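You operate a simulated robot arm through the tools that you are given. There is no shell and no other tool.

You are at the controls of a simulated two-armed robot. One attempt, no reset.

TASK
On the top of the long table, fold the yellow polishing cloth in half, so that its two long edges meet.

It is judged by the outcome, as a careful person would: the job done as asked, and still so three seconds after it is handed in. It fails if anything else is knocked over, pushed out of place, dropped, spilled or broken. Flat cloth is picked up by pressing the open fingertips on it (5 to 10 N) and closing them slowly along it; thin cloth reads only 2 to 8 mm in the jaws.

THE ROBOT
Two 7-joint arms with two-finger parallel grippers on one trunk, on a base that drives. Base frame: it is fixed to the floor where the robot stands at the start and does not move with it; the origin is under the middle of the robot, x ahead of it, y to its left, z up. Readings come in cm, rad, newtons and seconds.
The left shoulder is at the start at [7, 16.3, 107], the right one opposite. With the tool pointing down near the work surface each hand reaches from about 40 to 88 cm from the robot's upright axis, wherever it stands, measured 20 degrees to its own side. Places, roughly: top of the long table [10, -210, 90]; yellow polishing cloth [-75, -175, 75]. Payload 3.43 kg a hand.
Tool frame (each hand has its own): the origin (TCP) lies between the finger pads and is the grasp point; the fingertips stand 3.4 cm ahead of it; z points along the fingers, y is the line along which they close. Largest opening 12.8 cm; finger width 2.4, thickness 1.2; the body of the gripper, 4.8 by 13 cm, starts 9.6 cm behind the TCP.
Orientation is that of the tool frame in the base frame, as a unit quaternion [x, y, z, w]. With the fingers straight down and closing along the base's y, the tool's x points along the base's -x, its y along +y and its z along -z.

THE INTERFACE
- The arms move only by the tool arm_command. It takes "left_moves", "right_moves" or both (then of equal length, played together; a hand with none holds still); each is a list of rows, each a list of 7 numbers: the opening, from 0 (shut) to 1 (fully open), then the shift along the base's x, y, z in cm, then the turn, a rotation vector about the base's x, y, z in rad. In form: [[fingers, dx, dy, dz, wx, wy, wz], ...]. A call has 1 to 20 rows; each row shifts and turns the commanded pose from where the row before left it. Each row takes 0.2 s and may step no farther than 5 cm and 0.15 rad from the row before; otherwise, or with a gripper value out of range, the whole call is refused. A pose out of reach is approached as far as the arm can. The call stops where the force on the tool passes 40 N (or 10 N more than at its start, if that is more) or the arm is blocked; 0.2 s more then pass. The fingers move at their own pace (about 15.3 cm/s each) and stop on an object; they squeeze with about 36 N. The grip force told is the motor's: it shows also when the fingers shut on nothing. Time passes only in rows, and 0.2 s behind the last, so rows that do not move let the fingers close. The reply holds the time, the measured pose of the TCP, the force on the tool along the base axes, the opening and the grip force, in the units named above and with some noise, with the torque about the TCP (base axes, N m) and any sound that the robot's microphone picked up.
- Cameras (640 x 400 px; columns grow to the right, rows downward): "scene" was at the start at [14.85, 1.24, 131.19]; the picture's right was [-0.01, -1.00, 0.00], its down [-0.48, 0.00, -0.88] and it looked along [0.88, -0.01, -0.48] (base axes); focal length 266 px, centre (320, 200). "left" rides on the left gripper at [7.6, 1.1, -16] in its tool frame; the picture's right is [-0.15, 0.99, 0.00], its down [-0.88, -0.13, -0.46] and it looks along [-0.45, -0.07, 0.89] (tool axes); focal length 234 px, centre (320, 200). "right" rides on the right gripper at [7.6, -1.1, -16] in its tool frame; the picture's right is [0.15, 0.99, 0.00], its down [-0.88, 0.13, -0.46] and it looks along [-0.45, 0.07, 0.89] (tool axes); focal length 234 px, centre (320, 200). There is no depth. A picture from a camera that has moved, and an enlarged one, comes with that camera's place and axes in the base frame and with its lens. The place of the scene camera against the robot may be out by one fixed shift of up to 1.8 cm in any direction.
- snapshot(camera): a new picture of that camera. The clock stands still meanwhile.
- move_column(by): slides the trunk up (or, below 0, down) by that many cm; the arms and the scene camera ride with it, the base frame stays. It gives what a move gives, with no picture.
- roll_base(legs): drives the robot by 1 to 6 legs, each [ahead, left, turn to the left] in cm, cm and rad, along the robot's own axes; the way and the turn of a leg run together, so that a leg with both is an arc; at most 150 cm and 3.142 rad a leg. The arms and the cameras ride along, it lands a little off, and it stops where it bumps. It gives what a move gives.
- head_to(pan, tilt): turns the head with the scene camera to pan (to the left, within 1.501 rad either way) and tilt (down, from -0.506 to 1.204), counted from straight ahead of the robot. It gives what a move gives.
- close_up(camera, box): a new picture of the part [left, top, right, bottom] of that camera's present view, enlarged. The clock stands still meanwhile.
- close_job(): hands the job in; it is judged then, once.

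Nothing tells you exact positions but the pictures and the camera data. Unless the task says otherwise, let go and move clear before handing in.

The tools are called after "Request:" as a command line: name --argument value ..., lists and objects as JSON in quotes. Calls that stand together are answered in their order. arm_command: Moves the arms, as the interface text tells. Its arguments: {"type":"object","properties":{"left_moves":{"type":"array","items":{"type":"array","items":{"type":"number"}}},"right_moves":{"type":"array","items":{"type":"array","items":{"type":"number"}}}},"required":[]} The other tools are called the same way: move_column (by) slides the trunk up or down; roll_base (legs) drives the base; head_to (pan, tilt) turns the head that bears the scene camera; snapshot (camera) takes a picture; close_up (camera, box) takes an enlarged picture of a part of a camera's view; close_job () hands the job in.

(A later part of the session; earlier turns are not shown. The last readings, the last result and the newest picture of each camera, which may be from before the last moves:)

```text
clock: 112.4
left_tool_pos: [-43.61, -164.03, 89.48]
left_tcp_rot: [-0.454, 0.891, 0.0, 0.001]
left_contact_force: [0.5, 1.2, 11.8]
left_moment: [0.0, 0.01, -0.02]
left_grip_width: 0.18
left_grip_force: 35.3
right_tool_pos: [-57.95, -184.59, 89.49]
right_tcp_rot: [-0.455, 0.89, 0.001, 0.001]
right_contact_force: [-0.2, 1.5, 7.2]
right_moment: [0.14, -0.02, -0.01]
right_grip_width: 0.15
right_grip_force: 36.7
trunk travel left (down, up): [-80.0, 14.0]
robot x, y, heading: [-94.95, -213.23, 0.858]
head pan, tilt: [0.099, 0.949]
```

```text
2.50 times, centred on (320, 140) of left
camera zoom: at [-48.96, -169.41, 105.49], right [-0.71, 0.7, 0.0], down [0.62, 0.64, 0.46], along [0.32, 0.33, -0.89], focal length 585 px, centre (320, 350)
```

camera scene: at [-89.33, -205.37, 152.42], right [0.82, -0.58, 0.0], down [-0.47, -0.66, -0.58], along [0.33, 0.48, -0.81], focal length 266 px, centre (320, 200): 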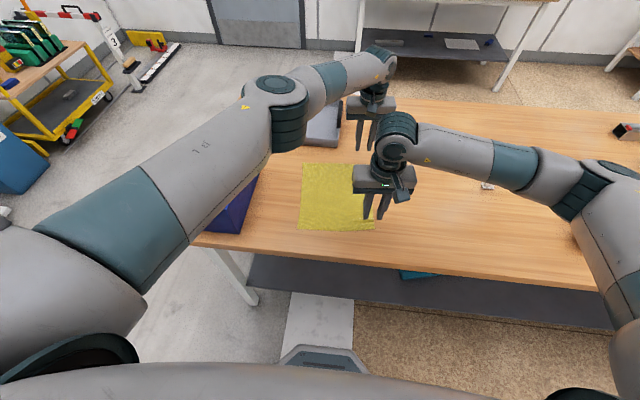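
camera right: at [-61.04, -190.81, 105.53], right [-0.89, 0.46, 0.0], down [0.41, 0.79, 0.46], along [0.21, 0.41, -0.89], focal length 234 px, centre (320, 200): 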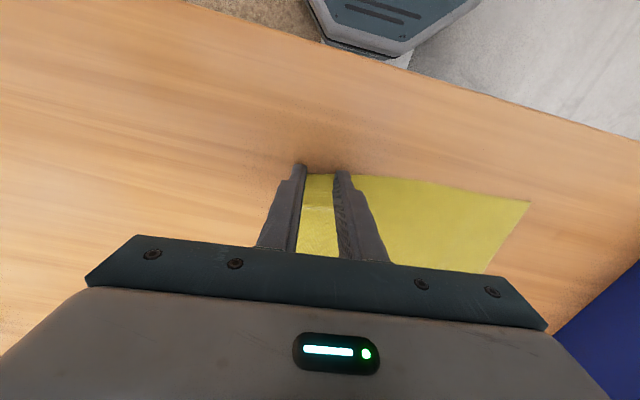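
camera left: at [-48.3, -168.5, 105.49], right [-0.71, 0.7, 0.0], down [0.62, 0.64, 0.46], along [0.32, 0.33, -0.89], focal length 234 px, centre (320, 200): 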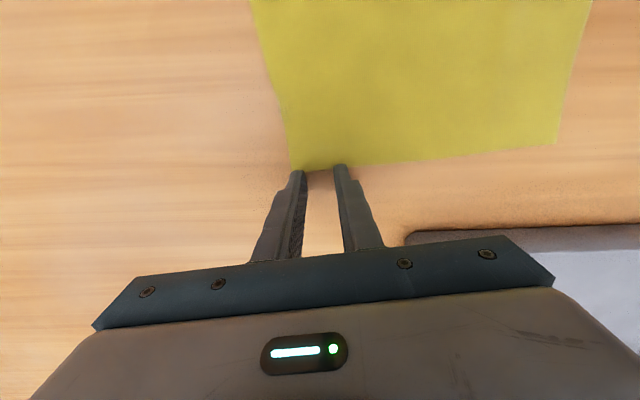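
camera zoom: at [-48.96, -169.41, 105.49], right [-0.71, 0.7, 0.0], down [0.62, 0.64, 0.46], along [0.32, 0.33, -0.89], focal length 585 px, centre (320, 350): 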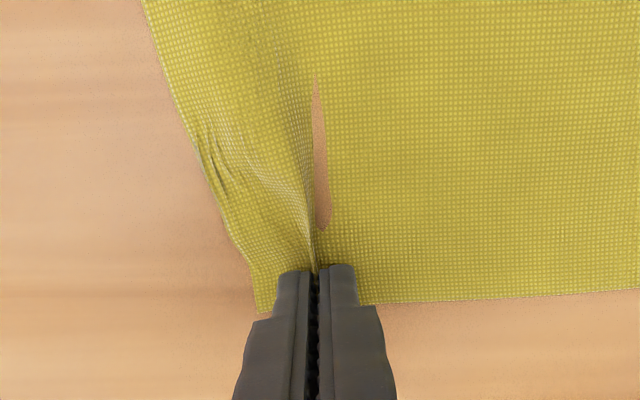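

Now both hold (1.8 and 1.5 mm). Lifting 2 cm and checking.

Request:
arm_command --right_moves '[[0, 0, 0, 0.3, 0, 0, 0], [0, 0, 0, 0.7, 0, 0, 0], [0, 0, 0, 1.0, 0, 0, 0], [0, 0, 0, 0, 0, 0, 0]]' --left_moves '[[0, 0, 0, 0.3, 0, 0, 0], [0, 0, 0, 0.7, 0, 0, 0], [0, 0, 0, 1.0, 0, 0, 0], [0, 0, 0, 0, 0, 0, 0]]'

Request:
snapshot --camera "left"

Request:
snapshot --camera "right"

Request:
close_up --camera "scene" --box '[270, 100, 450, 240]'

```text
clock: 113.4
left_tool_pos: [-43.38, -164.09, 91.39]
left_tcp_rot: [-0.454, 0.891, 0.0, -0.001]
left_contact_force: [0.5, 0.0, -0.6]
left_moment: [-0.04, -0.02, 0.0]
left_grip_width: 0.19
left_grip_force: 35.2
right_tool_pos: [-57.78, -184.52, 91.29]
right_tcp_rot: [-0.455, 0.891, 0.0, 0.0]
right_contact_force: [0.4, -0.3, 0.3]
right_moment: [0.01, 0.01, 0.01]
right_grip_width: 0.11
right_grip_force: 35.7
trunk travel left (down, up): [-80.0, 14.0]
robot x, y, heading: [-94.83, -213.33, 0.858]
head pan, tilt: [0.099, 0.949]
```

```text
taken
camera left: at [-48.86, -169.32, 107.35], right [-0.71, 0.7, 0.0], down [0.62, 0.64, 0.45], along [0.32, 0.32, -0.89], focal length 234 px, centre (320, 200)
```

left: 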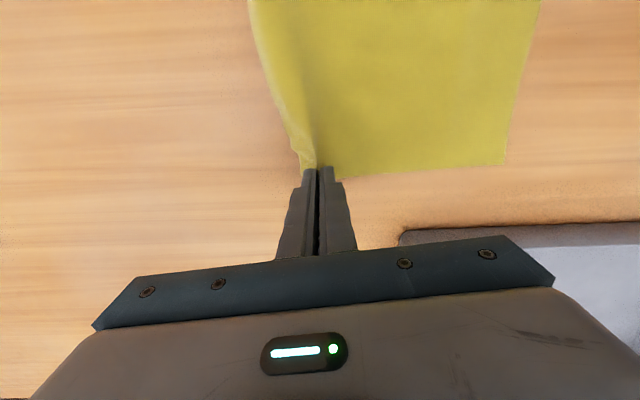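

```text
taken
camera right: at [-61.28, -191.39, 107.41], right [-0.89, 0.46, 0.0], down [0.41, 0.79, 0.46], along [0.21, 0.4, -0.89], focal length 234 px, centre (320, 200)
```

right: 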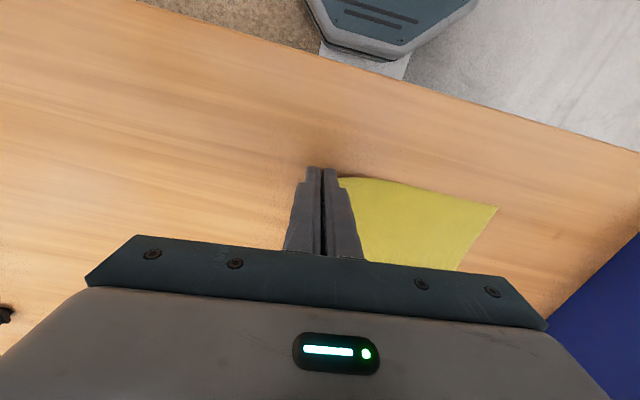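

```text
2.86 times, centred on (360, 170) of scene
camera zoom: at [-86.77, -202.27, 152.4], right [0.82, -0.58, 0.0], down [-0.47, -0.67, -0.58], along [0.33, 0.48, -0.81], focal length 760 px, centre (206, 286)
```

zoom: 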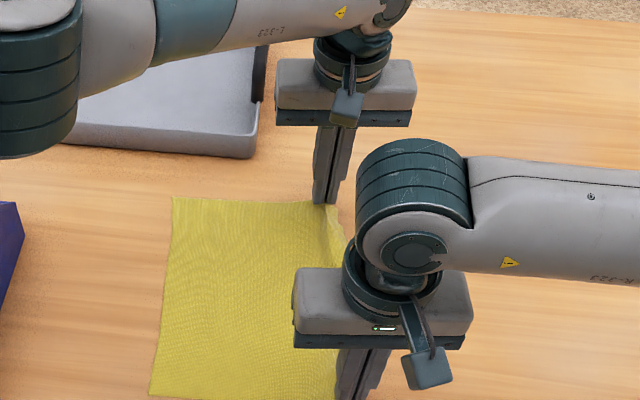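

Both short-edge pinches hold. The cloth slid ~2 cm right while gripping, so I re-measured its left edge and computed the arc to lay the right edge onto it. First half of the swing:

Request:
arm_command --right_moves '[[0, -0.09, -0.12, 0, 0, 0, 0], [0, -0.255, 0.201, 0.38, 0, 0, -0.0025], [0, -0.411, 0.324, 1.32, 0, 0, -0.0025], [0, -0.591, 0.466, 1.21, 0, 0, -0.0025], [0, -0.753, 0.594, 1.07, 0, 0, -0.0025], [0, -0.892, 0.703, 0.89, 0, 0, -0.0025], [0, -1.004, 0.791, 0.68, 0, 0, -0.0025], [0, -1.085, 0.855, 0.46, 0, 0, -0.0025], [0, -1.133, 0.893, 0.22, 0, 0, -0.0025], [0, -1.15, 0.906, -0.02, 0, 0, -0.0025], [0, 0, 0, 0, 0, 0, 0]]' --left_moves '[[0, 0.09, 0.12, 0, 0, 0, 0], [0, -0.231, 0.182, 0.38, 0, 0, -0.0025], [0, -0.372, 0.293, 1.32, 0, 0, -0.0025], [0, -0.536, 0.422, 1.21, 0, 0, -0.0025], [0, -0.682, 0.538, 1.07, 0, 0, -0.0025], [0, -0.808, 0.636, 0.89, 0, 0, -0.0025], [0, -0.909, 0.716, 0.68, 0, 0, -0.0025], [0, -0.983, 0.775, 0.46, 0, 0, -0.0025], [0, -1.026, 0.808, 0.22, 0, 0, -0.0025], [0, -1.041, 0.821, -0.02, 0, 0, -0.0025], [0, 0, 0, 0, 0, 0, 0]]'

Request:
snapshot --camera "left"

Request:
snapshot --camera "right"

Request:
close_up --camera "scene" --box '[240, 100, 420, 240]'

```text
clock: 115.8
left_tool_pos: [-49.77, -158.76, 97.53]
left_tcp_rot: [-0.444, 0.896, -0.001, -0.001]
left_contact_force: [-0.6, -0.2, -1.0]
left_moment: [0.01, 0.03, 0.03]
left_grip_width: 0.18
left_grip_force: 35.4
right_tool_pos: [-65.28, -178.96, 97.64]
right_tcp_rot: [-0.445, 0.896, 0.001, 0.001]
right_contact_force: [-0.1, 0.2, -0.5]
right_moment: [-0.01, 0.0, -0.01]
right_grip_width: 0.12
right_grip_force: 36.3
trunk travel left (down, up): [-80.0, 14.0]
robot x, y, heading: [-94.47, -213.36, 0.864]
head pan, tilt: [0.099, 0.949]
```

```text
taken
camera left: at [-55.48, -163.97, 113.61], right [-0.7, 0.72, 0.0], down [0.64, 0.62, 0.45], along [0.33, 0.32, -0.89], focal length 234 px, centre (320, 200)
```

left: 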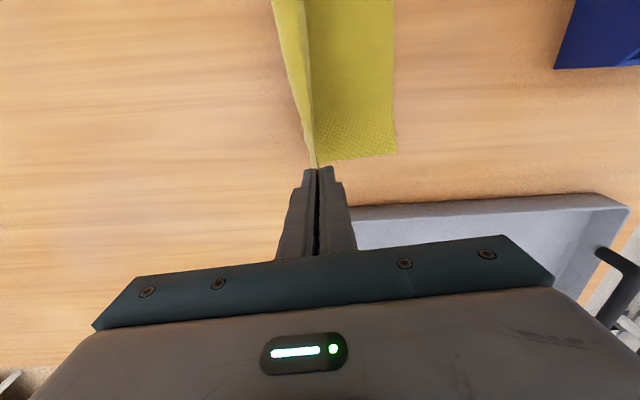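

```text
taken
camera right: at [-68.91, -185.75, 113.69], right [-0.88, 0.48, 0.0], down [0.43, 0.78, 0.46], along [0.22, 0.4, -0.89], focal length 234 px, centre (320, 200)
```

right: 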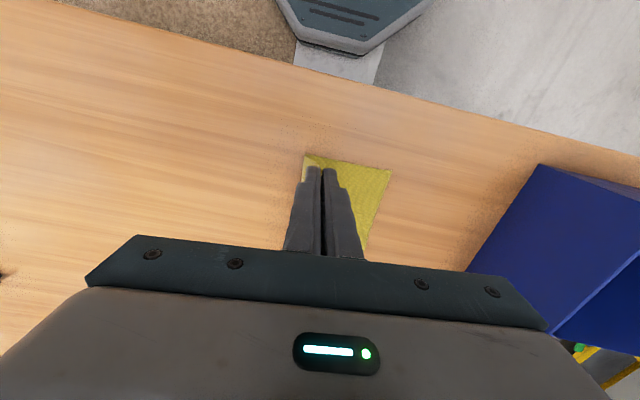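

```text
2.86 times, centred on (330, 170) of scene
camera zoom: at [-86.75, -202.36, 152.41], right [0.82, -0.58, 0.0], down [-0.47, -0.66, -0.58], along [0.33, 0.48, -0.81], focal length 760 px, centre (291, 286)
```

zoom: 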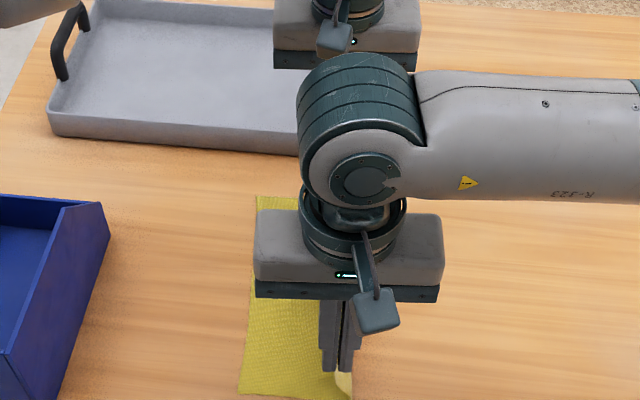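

At mid-swing everything hangs cleanly and the stationary left edge has not moved. Continuing down the other side to ~3 cm above the table.

Request:
arm_command --right_moves '[[0, -1.024, 0.881, -0.27, 0, 0, -0.0025], [0, -0.974, 0.838, -0.51, 0, 0, -0.0025], [0, -0.895, 0.769, -0.73, 0, 0, -0.0025], [0, -0.788, 0.678, -0.92, 0, 0, -0.0025], [0, -0.656, 0.564, -1.1, 0, 0, -0.0025], [0, -0.507, 0.436, -1.24, 0, 0, -0.0025], [0, 0, 0, 0, 0, 0, 0]]' --left_moves '[[0, -1.051, 0.779, -0.27, 0, 0, -0.0025], [0, -1.0, 0.742, -0.51, 0, 0, -0.0025], [0, -0.918, 0.681, -0.73, 0, 0, -0.0025], [0, -0.809, 0.6, -0.92, 0, 0, -0.0025], [0, -0.673, 0.499, -1.1, 0, 0, -0.0025], [0, -0.52, 0.386, -1.24, 0, 0, -0.0025], [0, 0, 0, 0, 0, 0, 0]]'

Request:
close_up --camera "left" --box '[200, 0, 520, 200]'

Request:
close_up --camera "right" --box '[200, 100, 440, 250]'

Request:
close_up --camera "scene" --box '[240, 100, 420, 240]'

```text
clock: 117.4
left_tool_pos: [-55.06, -154.88, 92.79]
left_tcp_rot: [-0.437, 0.899, -0.001, -0.001]
left_contact_force: [1.0, 0.3, -0.7]
left_moment: [0.03, 0.0, 0.01]
left_grip_width: 0.18
left_grip_force: 36.3
right_tool_pos: [-70.17, -174.78, 92.96]
right_tcp_rot: [-0.439, 0.899, 0.0, 0.0]
right_contact_force: [0.3, -0.1, -0.2]
right_moment: [-0.02, -0.01, 0.01]
right_grip_width: 0.13
right_grip_force: 35.2
trunk travel left (down, up): [-80.0, 14.0]
robot x, y, heading: [-94.86, -213.48, 0.856]
head pan, tilt: [0.099, 0.949]
```

```text
2.00 times, centred on (360, 100) of left
camera zoom: at [-60.64, -160.13, 108.78], right [-0.69, 0.73, 0.0], down [0.65, 0.61, 0.45], along [0.33, 0.31, -0.89], focal length 468 px, centre (240, 400)
```

zoom: 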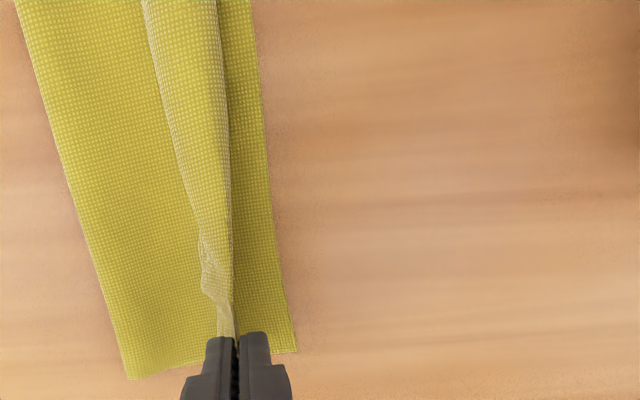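

```text
2.67 times, centred on (320, 175) of right
camera zoom: at [-73.81, -181.49, 108.88], right [-0.87, 0.49, 0.0], down [0.44, 0.77, 0.46], along [0.23, 0.4, -0.89], focal length 624 px, centre (320, 267)
```

zoom: 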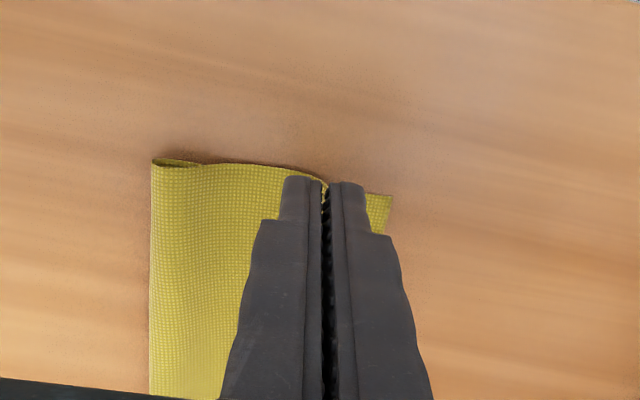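

```text
2.86 times, centred on (330, 170) of scene
camera zoom: at [-86.81, -202.32, 152.41], right [0.82, -0.58, 0.0], down [-0.47, -0.66, -0.58], along [0.33, 0.48, -0.81], focal length 760 px, centre (291, 286)
```

zoom: 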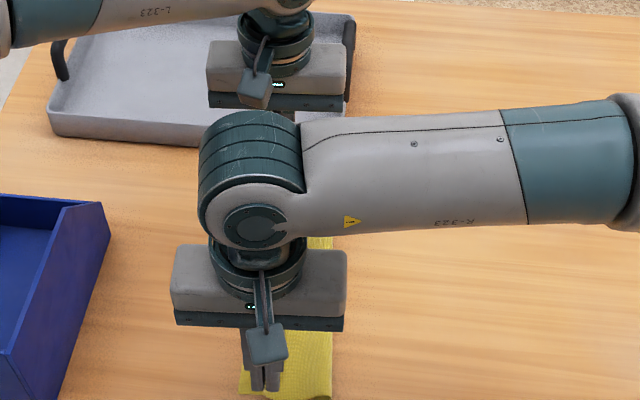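

The pinched strip ends up folded back again, because the sheet always leaves the fingers on its original side. A better way: lift the whole cloth so it hangs, lay its free half down first going left, then bring the held edge back to the right on top of it — the held strip then lies naturally. Lifting the cloth off the table now.

Request:
arm_command --right_moves '[[0, 1.224, -0.869, 2.5, 0, 0, 0], [0, 1.224, -0.869, 2.5, 0, 0, 0], [0, 1.224, -0.869, 2.5, 0, 0, 0], [0, 1.224, -0.869, 2.5, 0, 0, 0], [0, 1.224, -0.869, 2.5, 0, 0, 0], [0, 1.224, -0.869, 2.5, 0, 0, 0], [0, 1.224, -0.869, 2.5, 0, 0, 0], [0, 1.175, -0.834, 0, 0, 0, 0], [0, 1.175, -0.834, 0, 0, 0, 0], [0, 1.175, -0.834, 0, 0, 0, 0], [0, 1.175, -0.834, 0, 0, 0, 0], [0, 1.175, -0.834, 0, 0, 0, 0], [0, 0, 0, 0, 0, 0, 0], [0, 0, 0, 0, 0, 0, 0]]' --left_moves '[[0, 1.224, -0.869, 2.34, 0, 0, 0], [0, 1.224, -0.869, 2.34, 0, 0, 0], [0, 1.224, -0.869, 2.34, 0, 0, 0], [0, 1.224, -0.869, 2.34, 0, 0, 0], [0, 1.224, -0.869, 2.34, 0, 0, 0], [0, 1.224, -0.869, 2.34, 0, 0, 0], [0, 1.224, -0.869, 2.34, 0, 0, 0], [0, 1.036, -0.735, 0, 0, 0, 0], [0, 1.036, -0.735, 0, 0, 0, 0], [0, 1.036, -0.735, 0, 0, 0, 0], [0, 1.036, -0.735, 0, 0, 0, 0], [0, 1.036, -0.735, 0, 0, 0, 0], [0, 0, 0, 0, 0, 0, 0], [0, 0, 0, 0, 0, 0, 0]]'

Request:
snapshot --camera "scene"

Request:
snapshot --camera "left"

Request:
snapshot --camera "right"

```text
clock: 120.4
left_tool_pos: [-41.07, -164.76, 109.19]
left_tcp_rot: [-0.438, 0.899, -0.001, 0.0]
left_contact_force: [0.0, 0.2, 0.8]
left_moment: [-0.02, 0.0, -0.01]
left_grip_width: 0.15
left_grip_force: 35.8
right_tool_pos: [-55.71, -184.91, 110.52]
right_tcp_rot: [-0.438, 0.899, 0.001, 0.001]
right_contact_force: [-0.5, -1.1, -0.2]
right_moment: [0.01, -0.02, 0.0]
right_grip_width: 0.15
right_grip_force: 36.2
trunk travel left (down, up): [-80.0, 14.0]
robot x, y, heading: [-94.84, -213.39, 0.863]
head pan, tilt: [0.099, 0.949]
```

```text
taken
camera scene: at [-86.8, -202.28, 152.41], right [0.82, -0.58, 0.0], down [-0.47, -0.67, -0.58], along [0.33, 0.48, -0.81], focal length 266 px, centre (320, 200)
```

scene: 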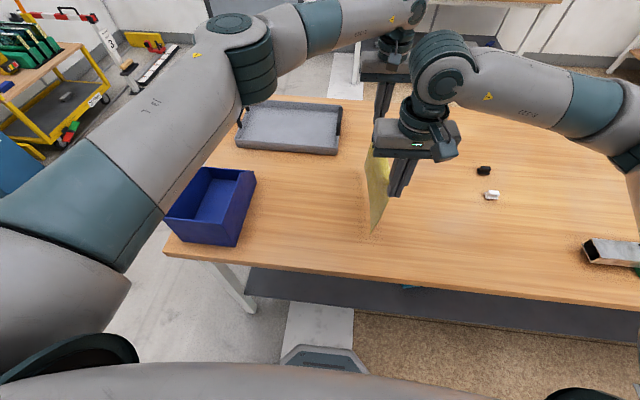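

```text
taken
camera left: at [-46.82, -169.85, 125.17], right [-0.69, 0.73, 0.0], down [0.65, 0.61, 0.45], along [0.33, 0.31, -0.89], focal length 234 px, centre (320, 200)
```

left: 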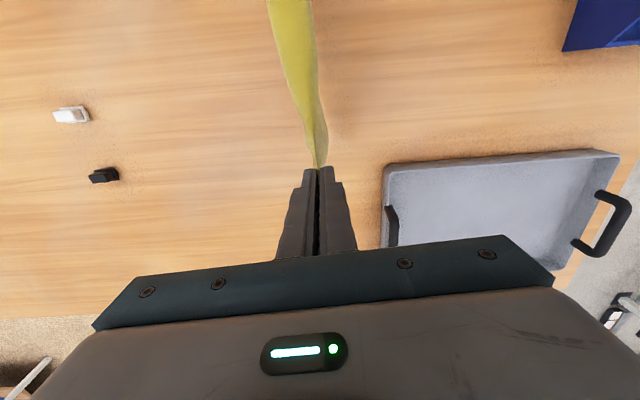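

```text
taken
camera right: at [-59.32, -191.69, 126.42], right [-0.87, 0.49, 0.0], down [0.44, 0.77, 0.46], along [0.23, 0.4, -0.89], focal length 234 px, centre (320, 200)
```

right: 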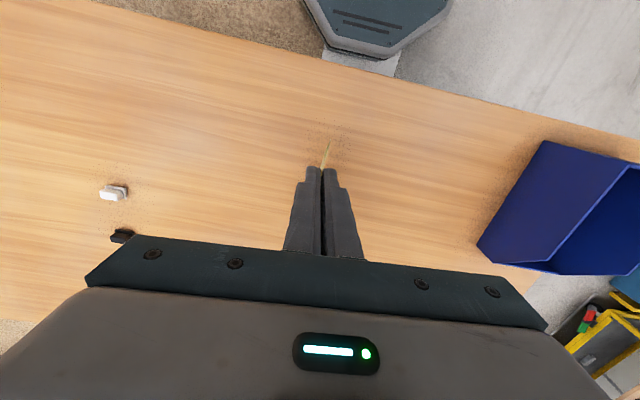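

The whole cloth now hangs straight between the hands. I'll lower it until its free edge touches, drag slightly left so the free edge trails to the right, and begin laying it down.

Request:
arm_command --right_moves '[[0, 0, 0, -1.1, 0, 0, 0], [0, 0, 0, -1.1, 0, 0, 0], [0, 0, 0, -1.0, 0, 0, 0], [0, -0.979, 0.695, -0.4, 0, 0, 0], [0, -0.979, 0.695, -0.4, 0, 0, 0], [0, -0.979, 0.695, -0.4, 0, 0, 0], [0, -0.816, 0.579, -1.0, 0, 0, 0], [0, -0.816, 0.579, -1.0, 0, 0, 0], [0, 0, 0, 0, 0, 0, 0]]' --left_moves '[[0, 0, 0, -1.1, 0, 0, 0], [0, 0, 0, -1.1, 0, 0, 0], [0, 0, 0, -1.0, 0, 0, 0], [0, -0.979, 0.695, -0.4, 0, 0, 0], [0, -0.979, 0.695, -0.4, 0, 0, 0], [0, -0.979, 0.695, -0.4, 0, 0, 0], [0, -0.816, 0.579, -1.0, 0, 0, 0], [0, -0.816, 0.579, -1.0, 0, 0, 0], [0, 0, 0, 0, 0, 0, 0]]'

Request:
snapshot --camera "scene"

Request:
snapshot --camera "left"

Request:
snapshot --camera "right"

```text
clock: 122.4
left_tool_pos: [-45.74, -161.53, 102.77]
left_tcp_rot: [-0.438, 0.899, 0.0, -0.001]
left_contact_force: [-1.1, -0.1, -0.1]
left_moment: [-0.01, 0.0, 0.0]
left_grip_width: 0.18
left_grip_force: 35.7
right_tool_pos: [-60.11, -181.97, 103.96]
right_tcp_rot: [-0.438, 0.899, 0.001, 0.0]
right_contact_force: [-0.2, -0.4, 0.1]
right_moment: [-0.01, 0.02, 0.0]
right_grip_width: 0.17
right_grip_force: 35.7
trunk travel left (down, up): [-80.0, 14.0]
robot x, y, heading: [-95.05, -213.75, 0.858]
head pan, tilt: [0.099, 0.949]
```

```text
taken
camera scene: at [-86.78, -202.36, 152.41], right [0.82, -0.58, 0.0], down [-0.47, -0.66, -0.58], along [0.33, 0.48, -0.81], focal length 266 px, centre (320, 200)
```

scene: 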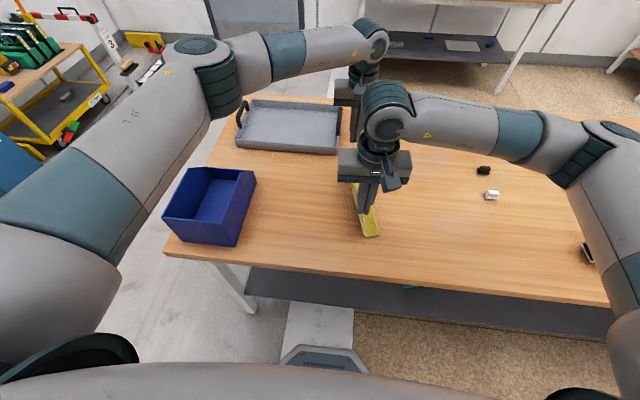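

```text
taken
camera left: at [-51.39, -166.54, 118.76], right [-0.69, 0.73, 0.0], down [0.65, 0.61, 0.45], along [0.33, 0.31, -0.89], focal length 234 px, centre (320, 200)
```

left: 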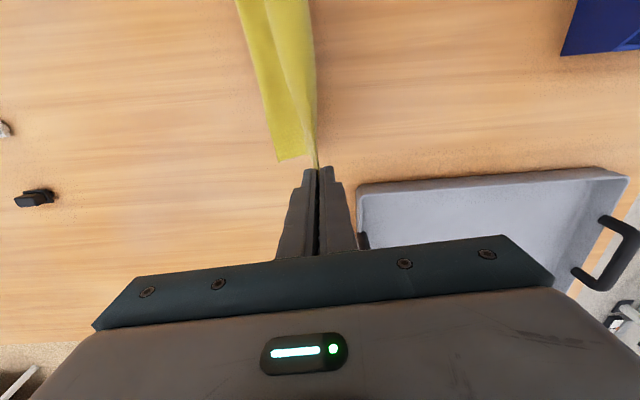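

```text
taken
camera right: at [-63.87, -188.56, 119.92], right [-0.87, 0.49, 0.0], down [0.44, 0.77, 0.46], along [0.23, 0.4, -0.89], focal length 234 px, centre (320, 200)
```

right: 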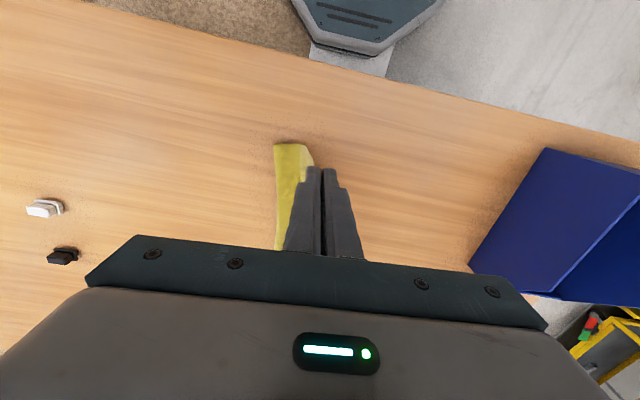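

It is working: the free edge lies flat on the table to the right, straight and parallel to the hands. I'll continue laying down the lower half toward the left.

Request:
arm_command --right_moves '[[0, -0.698, 0.642, -1.21, 0, 0, 0], [0, -0.698, 0.642, -1.21, 0, 0, 0], [0, -0.698, 0.642, -1.21, 0, 0, 0], [0, -0.698, 0.642, -1.21, 0, 0, 0], [0, -0.698, 0.642, -1.21, 0, 0, 0], [0, 0, 0, 0, 0, 0, 0]]' --left_moves '[[0, -0.698, 0.642, -1.23, 0, 0, 0], [0, -0.698, 0.642, -1.23, 0, 0, 0], [0, -0.698, 0.642, -1.23, 0, 0, 0], [0, -0.698, 0.642, -1.23, 0, 0, 0], [0, -0.698, 0.642, -1.23, 0, 0, 0], [0, 0, 0, 0, 0, 0, 0]]'

Request:
snapshot --camera "left"

Request:
snapshot --camera "right"

Request:
close_up --camera "scene" --box '[240, 100, 420, 240]'

```text
clock: 123.8
left_tool_pos: [-49.2, -158.41, 96.51]
left_tcp_rot: [-0.438, 0.899, -0.001, -0.001]
left_contact_force: [0.2, -0.1, 0.3]
left_moment: [-0.01, 0.04, 0.02]
left_grip_width: 0.15
left_grip_force: 35.6
right_tool_pos: [-63.75, -178.36, 98.0]
right_tcp_rot: [-0.439, 0.898, 0.001, 0.001]
right_contact_force: [0.1, 1.3, 0.1]
right_moment: [0.0, -0.02, 0.03]
right_grip_width: 0.13
right_grip_force: 35.7
trunk travel left (down, up): [-80.0, 14.0]
robot x, y, heading: [-94.9, -213.19, 0.862]
head pan, tilt: [0.099, 0.949]
```

```text
taken
camera left: at [-54.8, -163.58, 112.55], right [-0.69, 0.73, 0.0], down [0.65, 0.61, 0.45], along [0.33, 0.31, -0.89], focal length 234 px, centre (320, 200)
```

left: 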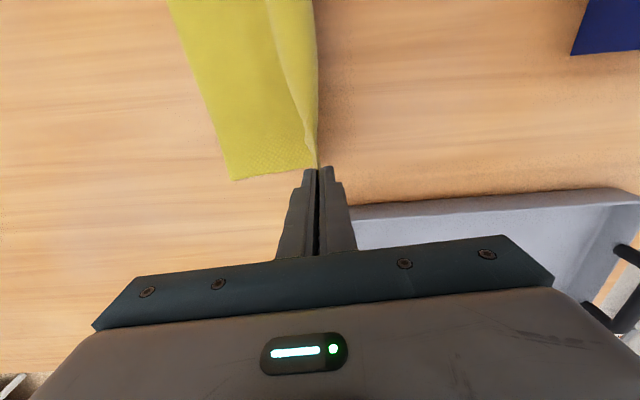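

```text
taken
camera right: at [-67.37, -185.33, 113.94], right [-0.87, 0.49, 0.0], down [0.44, 0.77, 0.46], along [0.23, 0.4, -0.89], focal length 234 px, centre (320, 200)
```

right: 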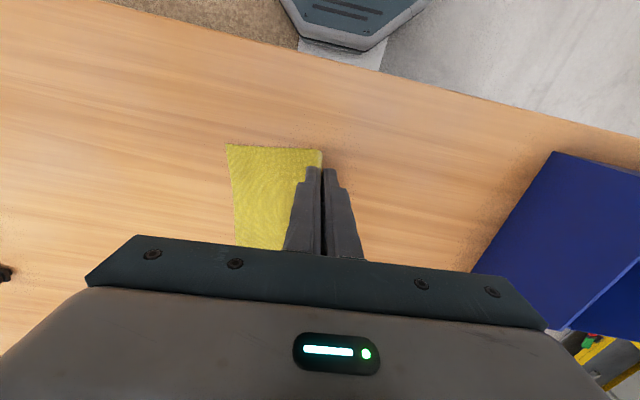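

```text
2.86 times, centred on (330, 170) of scene
camera zoom: at [-86.79, -202.35, 152.41], right [0.82, -0.58, 0.0], down [-0.47, -0.66, -0.58], along [0.33, 0.48, -0.81], focal length 760 px, centre (291, 286)
```

zoom: 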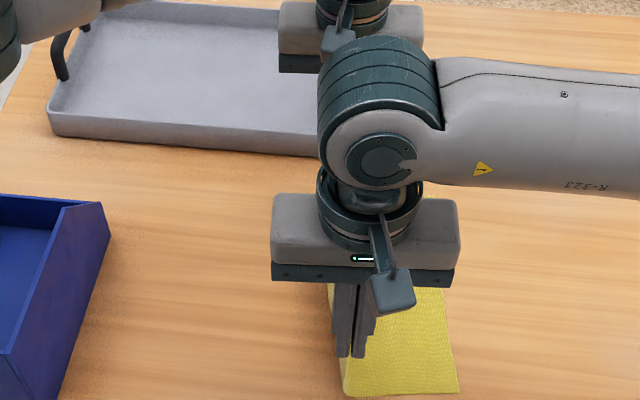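

The lower half lies flat with its free edge straight at the right. Now I bring the held edge back over to the right and down toward that free edge.

Request:
arm_command --right_moves '[[0, 0.877, -0.598, -0.05, 0, 0, 0], [0, 1.179, -0.812, -0.45, 0, 0, 0], [0, 1.358, -0.939, -0.6, 0, 0, 0], [0, 1.236, -0.853, -0.85, 0, 0, 0], [0, 1.065, -0.731, -1.15, 0, 0, 0], [0, 0.844, -0.575, -1.35, 0, 0, 0], [0, 0, 0, 0, 0, 0, 0]]' --left_moves '[[0, 0.957, -0.605, 0.2, 0, 0, 0], [0, 1.153, -0.744, -0.15, 0, 0, 0], [0, 1.226, -0.796, -0.45, 0, 0, 0], [0, 1.128, -0.727, -0.8, 0, 0, 0], [0, 0.965, -0.611, -1.0, 0, 0, 0], [0, 0.769, -0.472, -1.2, 0, 0, 0], [0, 0, 0, 0, 0, 0, 0]]'

Request:
snapshot --camera "left"

Request:
snapshot --camera "right"

Request:
close_up --camera "scene" --box '[240, 100, 420, 240]'

```text
clock: 125.4
left_tool_pos: [-43.08, -162.09, 93.27]
left_tcp_rot: [-0.438, 0.899, -0.001, -0.001]
left_contact_force: [-0.1, 0.7, -0.1]
left_moment: [-0.02, -0.05, 0.0]
left_grip_width: 0.16
left_grip_force: 35.5
right_tool_pos: [-57.3, -182.97, 93.5]
right_tcp_rot: [-0.438, 0.899, 0.0, 0.001]
right_contact_force: [0.5, -0.1, -0.1]
right_moment: [-0.01, 0.0, 0.03]
right_grip_width: 0.16
right_grip_force: 36.3
trunk travel left (down, up): [-80.0, 14.0]
robot x, y, heading: [-94.99, -213.33, 0.858]
head pan, tilt: [0.099, 0.949]
```

```text
taken
camera left: at [-48.68, -167.32, 109.24], right [-0.69, 0.73, 0.0], down [0.65, 0.61, 0.45], along [0.33, 0.31, -0.89], focal length 234 px, centre (320, 200)
```

left: 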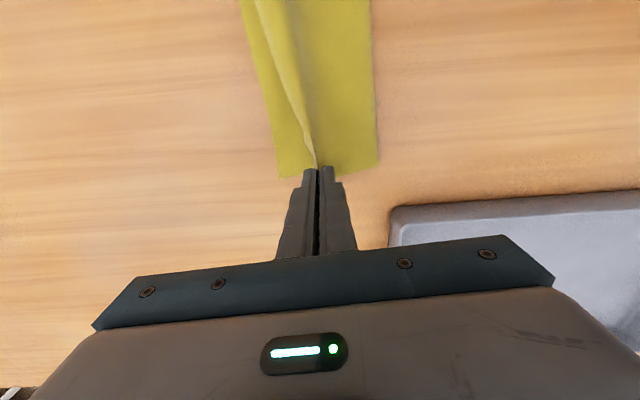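

```text
taken
camera right: at [-61.0, -189.69, 109.43], right [-0.87, 0.49, 0.0], down [0.44, 0.77, 0.46], along [0.23, 0.4, -0.89], focal length 234 px, centre (320, 200)
```

right: 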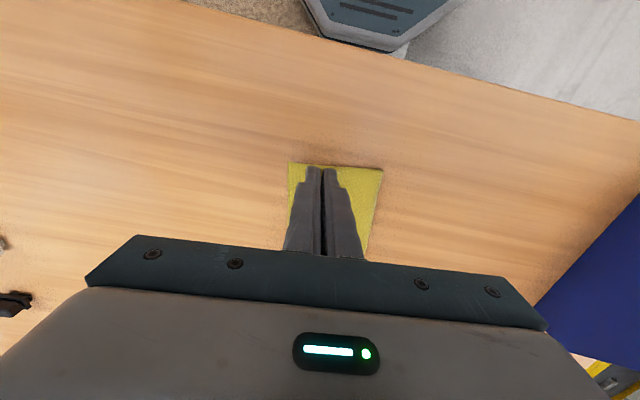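

```text
2.86 times, centred on (330, 170) of scene
camera zoom: at [-86.88, -202.25, 152.41], right [0.82, -0.58, 0.0], down [-0.47, -0.67, -0.58], along [0.34, 0.48, -0.81], focal length 760 px, centre (291, 286)
```

zoom: 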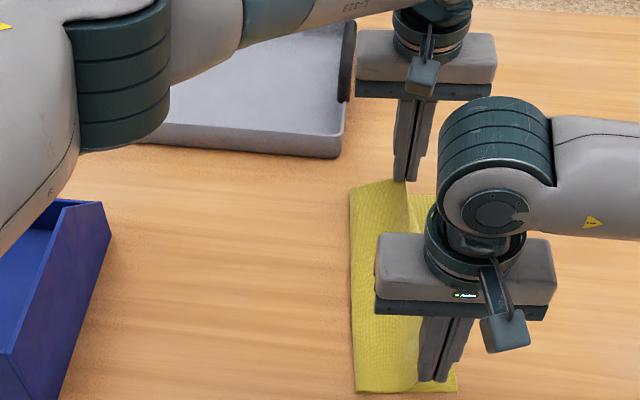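

Request:
close_up --camera "left" --box '[200, 0, 460, 200]'

Request:
close_up --camera "right" --box '[240, 130, 440, 270]'

```text
2.00 times, centred on (330, 100) of left
camera zoom: at [-48.68, -167.32, 109.24], right [-0.69, 0.73, 0.0], down [0.65, 0.61, 0.45], along [0.33, 0.31, -0.89], focal length 468 px, centre (300, 400)
```

zoom: 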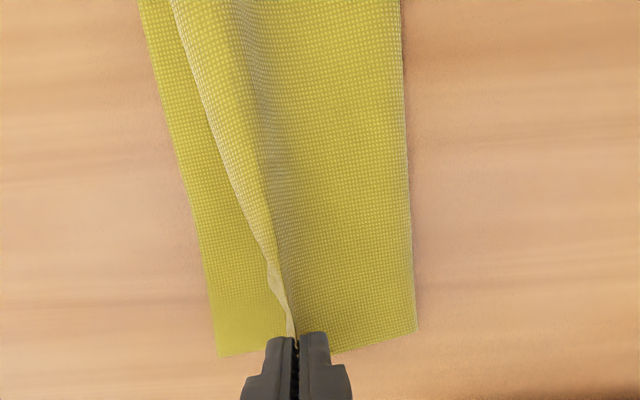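

```text
2.86 times, centred on (340, 200) of right
camera zoom: at [-61.0, -189.69, 109.43], right [-0.87, 0.49, 0.0], down [0.44, 0.77, 0.46], along [0.23, 0.4, -0.89], focal length 669 px, centre (263, 200)
```

zoom: 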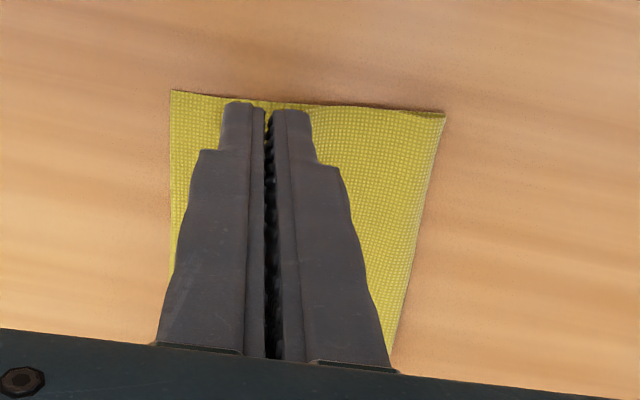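

The held edge is coming down right over the free edge, with its flap lying the correct way. Final descent to just above the lower layer.

Request:
arm_command --right_moves '[[0, 0.588, -0.417, -1.2, 0, 0, 0], [0, 0.326, -0.232, -1.3, 0, 0, 0], [0, 0.163, -0.116, -1.0, 0, 0, 0], [0, 0, 0, 0, 0, 0, 0]]' --left_moves '[[0, 0.49, -0.347, -1.17, 0, 0, 0], [0, 0.326, -0.232, -1.2, 0, 0, 0], [0, 0.163, -0.116, -0.9, 0, 0, 0], [0, 0, 0, 0, 0, 0, 0]]'

Request:
close_up --camera "left" --box '[200, 0, 460, 200]'

Request:
close_up --camera "right" --box '[240, 130, 440, 270]'

Request:
close_up --camera "scene" --box '[240, 100, 420, 240]'

```text
clock: 126.4
left_tool_pos: [-42.0, -162.96, 90.05]
left_tcp_rot: [-0.438, 0.899, 0.0, -0.001]
left_contact_force: [0.2, -0.9, 1.1]
left_moment: [-0.02, -0.03, 0.05]
left_grip_width: 0.21
left_grip_force: 35.9
right_tool_pos: [-56.08, -183.8, 89.92]
right_tcp_rot: [-0.438, 0.899, 0.001, 0.0]
right_contact_force: [0.3, -0.7, 0.9]
right_moment: [-0.02, 0.03, 0.02]
right_grip_width: 0.16
right_grip_force: 36.2
trunk travel left (down, up): [-80.0, 14.0]
robot x, y, heading: [-95.22, -213.35, 0.86]
head pan, tilt: [0.099, 0.949]
```

```text
2.00 times, centred on (330, 100) of left
camera zoom: at [-47.66, -168.05, 105.98], right [-0.69, 0.73, 0.0], down [0.65, 0.61, 0.45], along [0.33, 0.31, -0.89], focal length 468 px, centre (300, 400)
```

zoom: 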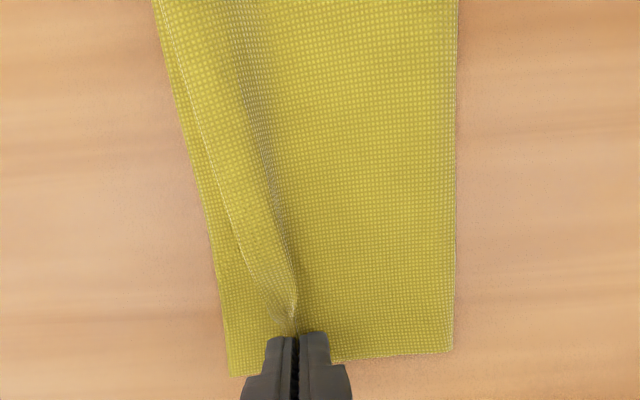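

```text
2.86 times, centred on (340, 200) of right
camera zoom: at [-59.82, -190.49, 105.92], right [-0.87, 0.49, 0.0], down [0.44, 0.77, 0.46], along [0.23, 0.4, -0.89], focal length 669 px, centre (263, 200)
```

zoom: 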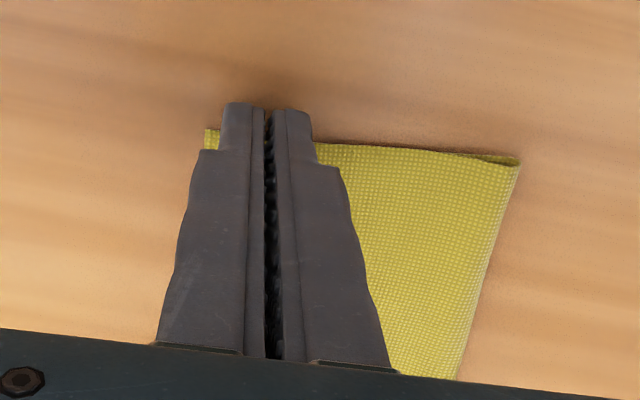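

```text
2.86 times, centred on (330, 170) of scene
camera zoom: at [-86.81, -202.31, 152.41], right [0.82, -0.58, 0.0], down [-0.47, -0.67, -0.58], along [0.33, 0.48, -0.81], focal length 760 px, centre (291, 286)
```

zoom: 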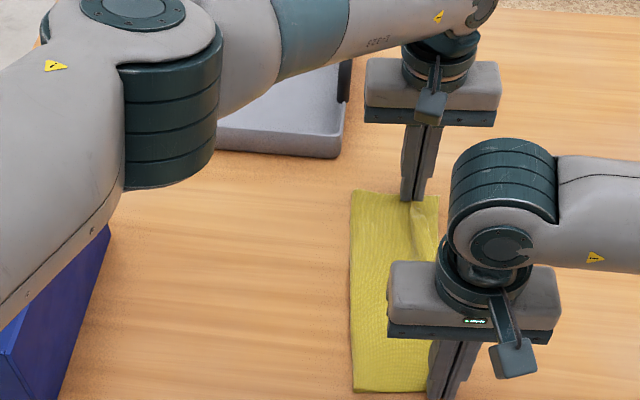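

The edges nearly coincide already. I'll press lightly and open the fingers slowly so the pinched tufts spread flat.

Request:
arm_command --right_moves '[[0, 0, 0, -0.1, 0, 0, 0], [0, 0, 0, -0.08, 0, 0, 0], [0, 0, 0, 0, 0, 0, 0]]' --left_moves '[[0, 0, 0, -0.12, 0, 0, 0], [0, 0, 0, -0.1, 0, 0, 0], [0, 0, 0, 0, 0, 0, 0]]'

```text
clock: 127.2
left_tool_pos: [-42.07, -162.95, 89.78]
left_tcp_rot: [-0.437, 0.899, -0.001, -0.001]
left_contact_force: [-0.7, 0.8, 0.4]
left_moment: [0.02, -0.04, 0.0]
left_grip_width: 0.16
left_grip_force: 35.7
right_tool_pos: [-56.13, -183.81, 89.83]
right_tcp_rot: [-0.439, 0.899, 0.0, 0.0]
right_contact_force: [0.6, 0.8, 0.8]
right_moment: [-0.01, 0.04, 0.0]
right_grip_width: 0.13
right_grip_force: 35.9
trunk travel left (down, up): [-80.0, 14.0]
robot x, y, heading: [-94.86, -213.5, 0.858]
head pan, tilt: [0.099, 0.949]
```

Request:
arm_command --right_moves '[[0, 0, 0, -0.1, 0, 0, 0], [0, 0, 0, -0.05, 0, 0, 0], [0, 0, 0, 0, 0, 0, 0]]' --left_moves '[[0, 0, 0, -0.1, 0, 0, 0], [0, 0, 0, -0.05, 0, 0, 0], [0, 0, 0, 0, 0, 0, 0]]'

```text
clock: 128.0
left_tool_pos: [-42.15, -162.93, 89.65]
left_tcp_rot: [-0.438, 0.899, 0.0, 0.0]
left_contact_force: [0.5, -0.6, 3.4]
left_moment: [-0.01, -0.04, 0.01]
left_grip_width: 0.18
left_grip_force: 36.0
right_tool_pos: [-56.23, -183.88, 89.66]
right_tcp_rot: [-0.438, 0.899, 0.0, 0.001]
right_contact_force: [0.1, 0.4, 1.1]
right_moment: [-0.01, 0.03, 0.01]
right_grip_width: 0.17
right_grip_force: 36.4
trunk travel left (down, up): [-80.0, 14.0]
robot x, y, heading: [-94.53, -213.06, 0.859]
head pan, tilt: [0.099, 0.949]
```

Request:
arm_command --right_moves '[[0, 0, 0, -0.04, 0, 0, 0], [0.025, 0, 0, 0, 0, 0, 0], [0.05, 0, 0, 0, 0, 0, 0], [0.075, 0, 0, 0, 0, 0, 0], [0.1, 0, 0, 0, 0, 0, 0], [0.125, 0, 0, 0, 0, 0, 0], [0.15, 0, 0, 0, 0, 0, 0], [0.175, 0, 0, 0, 0, 0, 0], [0.2, 0, 0, 0, 0, 0, 0], [0.2, 0, 0, 0.3, 0, 0, 0], [0.2, 0, 0, 1.5, 0, 0, 0], [0.2, 0, 0, 3, 0, 0, 0], [0.2, 0, 0, 4, 0, 0, 0], [0.2, 0, 0, 0, 0, 0, 0]]' --left_moves '[[0, 0, 0, 0, 0, 0, 0], [0.025, 0, 0, 0, 0, 0, 0], [0.05, 0, 0, 0, 0, 0, 0], [0.075, 0, 0, 0, 0, 0, 0], [0.1, 0, 0, 0, 0, 0, 0], [0.125, 0, 0, 0, 0, 0, 0], [0.15, 0, 0, 0, 0, 0, 0], [0.175, 0, 0, 0, 0, 0, 0], [0.2, 0, 0, 0, 0, 0, 0], [0.2, 0, 0, 0.3, 0, 0, 0], [0.2, 0, 0, 1.5, 0, 0, 0], [0.2, 0, 0, 3, 0, 0, 0], [0.2, 0, 0, 4, 0, 0, 0], [0.2, 0, 0, 0, 0, 0, 0]]'

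Request:
close_up --camera "left" --box '[200, 0, 460, 200]'

Request:
close_up --camera "right" --box '[240, 90, 480, 250]'

Request:
close_up --camera "scene" --box '[280, 100, 460, 240]'

```text
clock: 131.0
left_tool_pos: [-41.98, -163.1, 98.4]
left_tcp_rot: [-0.438, 0.899, 0.0, -0.002]
left_contact_force: [0.0, 0.2, -0.2]
left_moment: [0.0, 0.04, -0.01]
left_grip_width: 2.58
left_grip_force: 0.1
right_tool_pos: [-55.99, -183.77, 98.43]
right_tcp_rot: [-0.438, 0.899, 0.0, 0.001]
right_contact_force: [0.4, 0.1, 0.2]
right_moment: [-0.01, 0.0, -0.02]
right_grip_width: 2.53
right_grip_force: 0.0
trunk travel left (down, up): [-80.0, 14.0]
robot x, y, heading: [-95.17, -213.59, 0.856]
head pan, tilt: [0.099, 0.949]
```

```text
2.00 times, centred on (330, 100) of left
camera zoom: at [-47.62, -168.2, 114.43], right [-0.69, 0.73, 0.0], down [0.65, 0.61, 0.45], along [0.33, 0.31, -0.89], focal length 468 px, centre (300, 400)
```

zoom: 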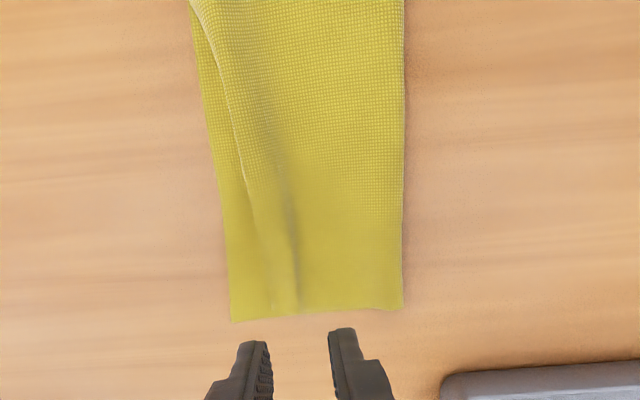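

```text
2.50 times, centred on (360, 170) of right
camera zoom: at [-59.67, -190.55, 114.49], right [-0.87, 0.49, 0.0], down [0.44, 0.77, 0.46], along [0.23, 0.4, -0.89], focal length 585 px, centre (220, 275)
```

zoom: 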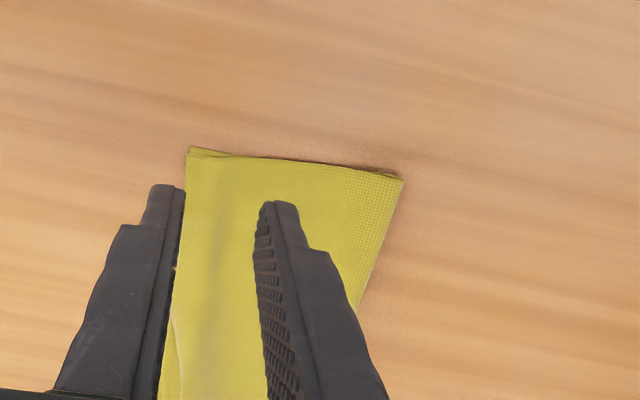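

```text
2.86 times, centred on (370, 170) of scene
camera zoom: at [-86.75, -202.27, 152.4], right [0.82, -0.58, 0.0], down [-0.47, -0.67, -0.58], along [0.33, 0.48, -0.81], focal length 760 px, centre (177, 286)
```

zoom: 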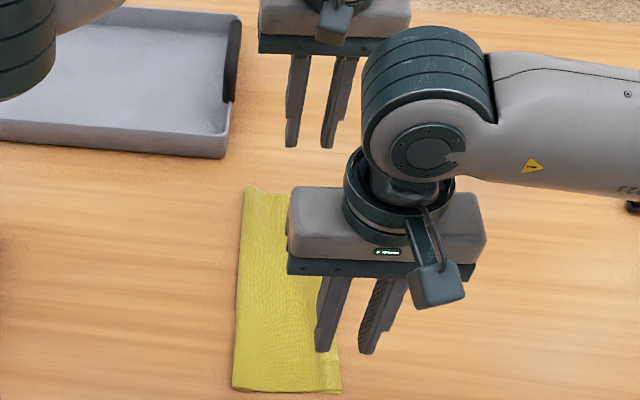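

A neat fold. At the far end the top layer's edge sits a bit inside the lower edge. I'll pull the hands back for a clear view.

Request:
arm_command --right_moves '[[0.2, 2, -1.5, 2, 0, 0, 0], [0.2, 3.5, -2.5, 1, 0, 0, 0], [0.2, 3.5, -2.5, 1, 0, 0, 0], [0.2, 3.5, -2.5, 0, 0, 0, 0], [0.2, 0, 0, 0, 0, 0, 0]]' --left_moves '[[0.2, 0, 0, 3, 0, 0, 0], [0.2, 0, 0, 3, 0, 0, 0], [0.2, 1, 1.2, 2, 0, 0, 0], [0.2, 0, 0, 0, 0, 0, 0], [0.2, 0, 0, 0, 0, 0, 0]]'

Request:
close_up --camera "scene" --box '[290, 130, 430, 250]'

Request:
snapshot --camera "left"

Request:
snapshot --camera "right"

```text
clock: 132.2
left_tool_pos: [-41.07, -161.75, 106.46]
left_tcp_rot: [-0.437, 0.899, -0.001, -0.001]
left_contact_force: [-0.3, -0.1, -0.4]
left_moment: [-0.01, -0.03, 0.01]
left_grip_width: 2.54
left_grip_force: 0.0
right_tool_pos: [-43.46, -192.68, 102.48]
right_tcp_rot: [-0.438, 0.899, 0.001, 0.0]
right_contact_force: [-0.4, 0.5, 0.4]
right_moment: [0.0, 0.01, -0.03]
right_grip_width: 2.56
right_grip_force: 0.1
trunk travel left (down, up): [-80.0, 14.0]
robot x, y, heading: [-95.04, -213.33, 0.857]
head pan, tilt: [0.099, 0.949]
```

```text
3.33 times, centred on (360, 190) of scene
camera zoom: at [-86.86, -202.18, 152.41], right [0.82, -0.58, 0.0], down [-0.47, -0.67, -0.58], along [0.34, 0.48, -0.81], focal length 886 px, centre (187, 233)
```

zoom: 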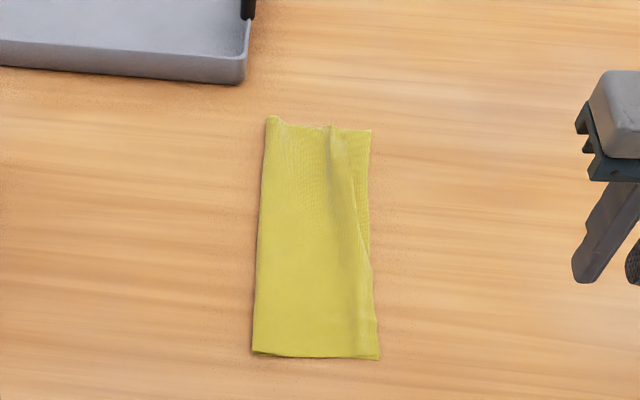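

```text
taken
camera left: at [-46.78, -166.75, 122.42], right [-0.69, 0.73, 0.0], down [0.65, 0.61, 0.45], along [0.33, 0.31, -0.89], focal length 234 px, centre (320, 200)
```

left: 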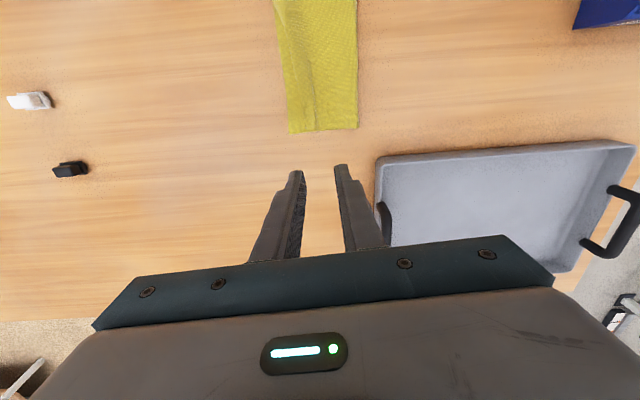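

```text
taken
camera right: at [-47.14, -199.41, 118.43], right [-0.87, 0.49, 0.0], down [0.44, 0.77, 0.46], along [0.23, 0.4, -0.89], focal length 234 px, centre (320, 200)
```

right: 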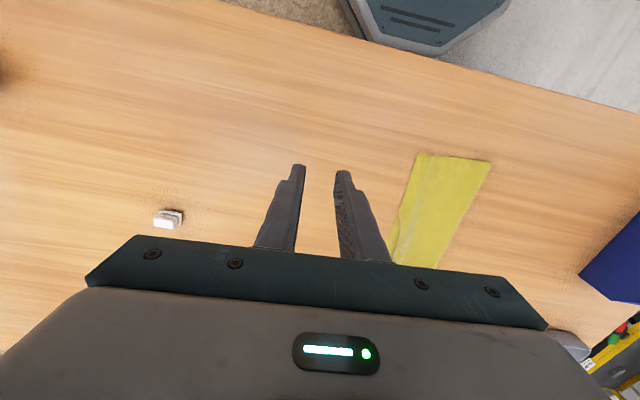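

Request:
close_up --camera "scene" --box '[330, 150, 390, 200]'

Request:
close_up --camera "left" --box '[250, 0, 390, 140]'

Request:
close_up --camera "right" --box '[370, 130, 510, 280]'

```text
8.00 times, centred on (360, 175) of scene
camera zoom: at [-86.86, -202.18, 152.41], right [0.82, -0.58, 0.0], down [-0.47, -0.67, -0.58], along [0.34, 0.48, -0.81], focal length 2127 px, centre (0, 400)
```

zoom: 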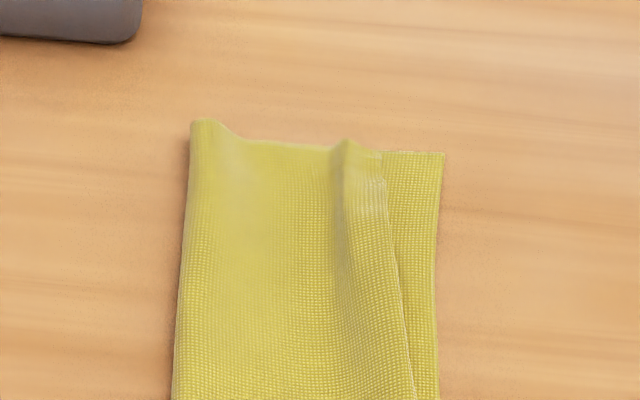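

```text
2.86 times, centred on (320, 70) of left
camera zoom: at [-46.78, -166.75, 122.42], right [-0.69, 0.73, 0.0], down [0.65, 0.61, 0.45], along [0.33, 0.31, -0.89], focal length 669 px, centre (320, 571)
```

zoom: 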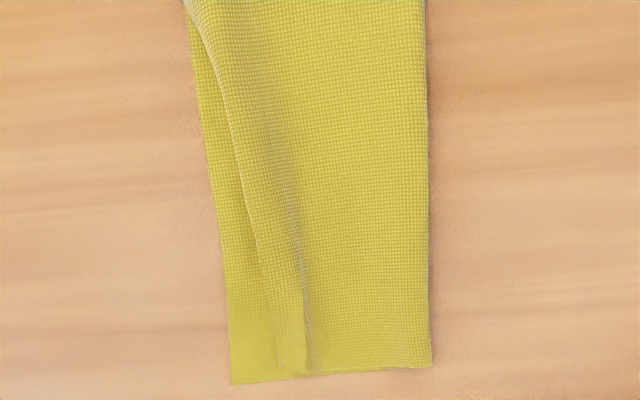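

```text
2.67 times, centred on (440, 205) of right
camera zoom: at [-47.14, -199.41, 118.43], right [-0.87, 0.49, 0.0], down [0.44, 0.77, 0.46], along [0.23, 0.4, -0.89], focal length 624 px, centre (0, 187)
```

zoom: 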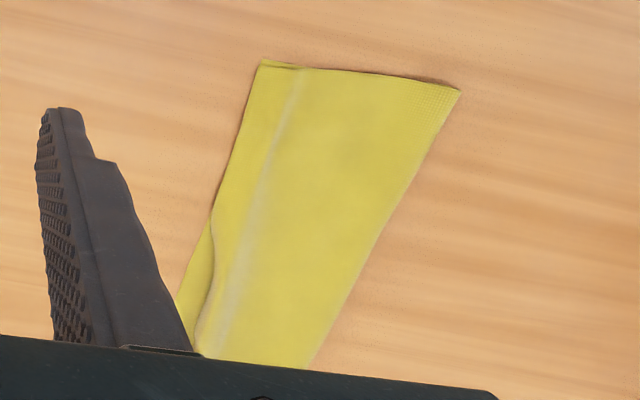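

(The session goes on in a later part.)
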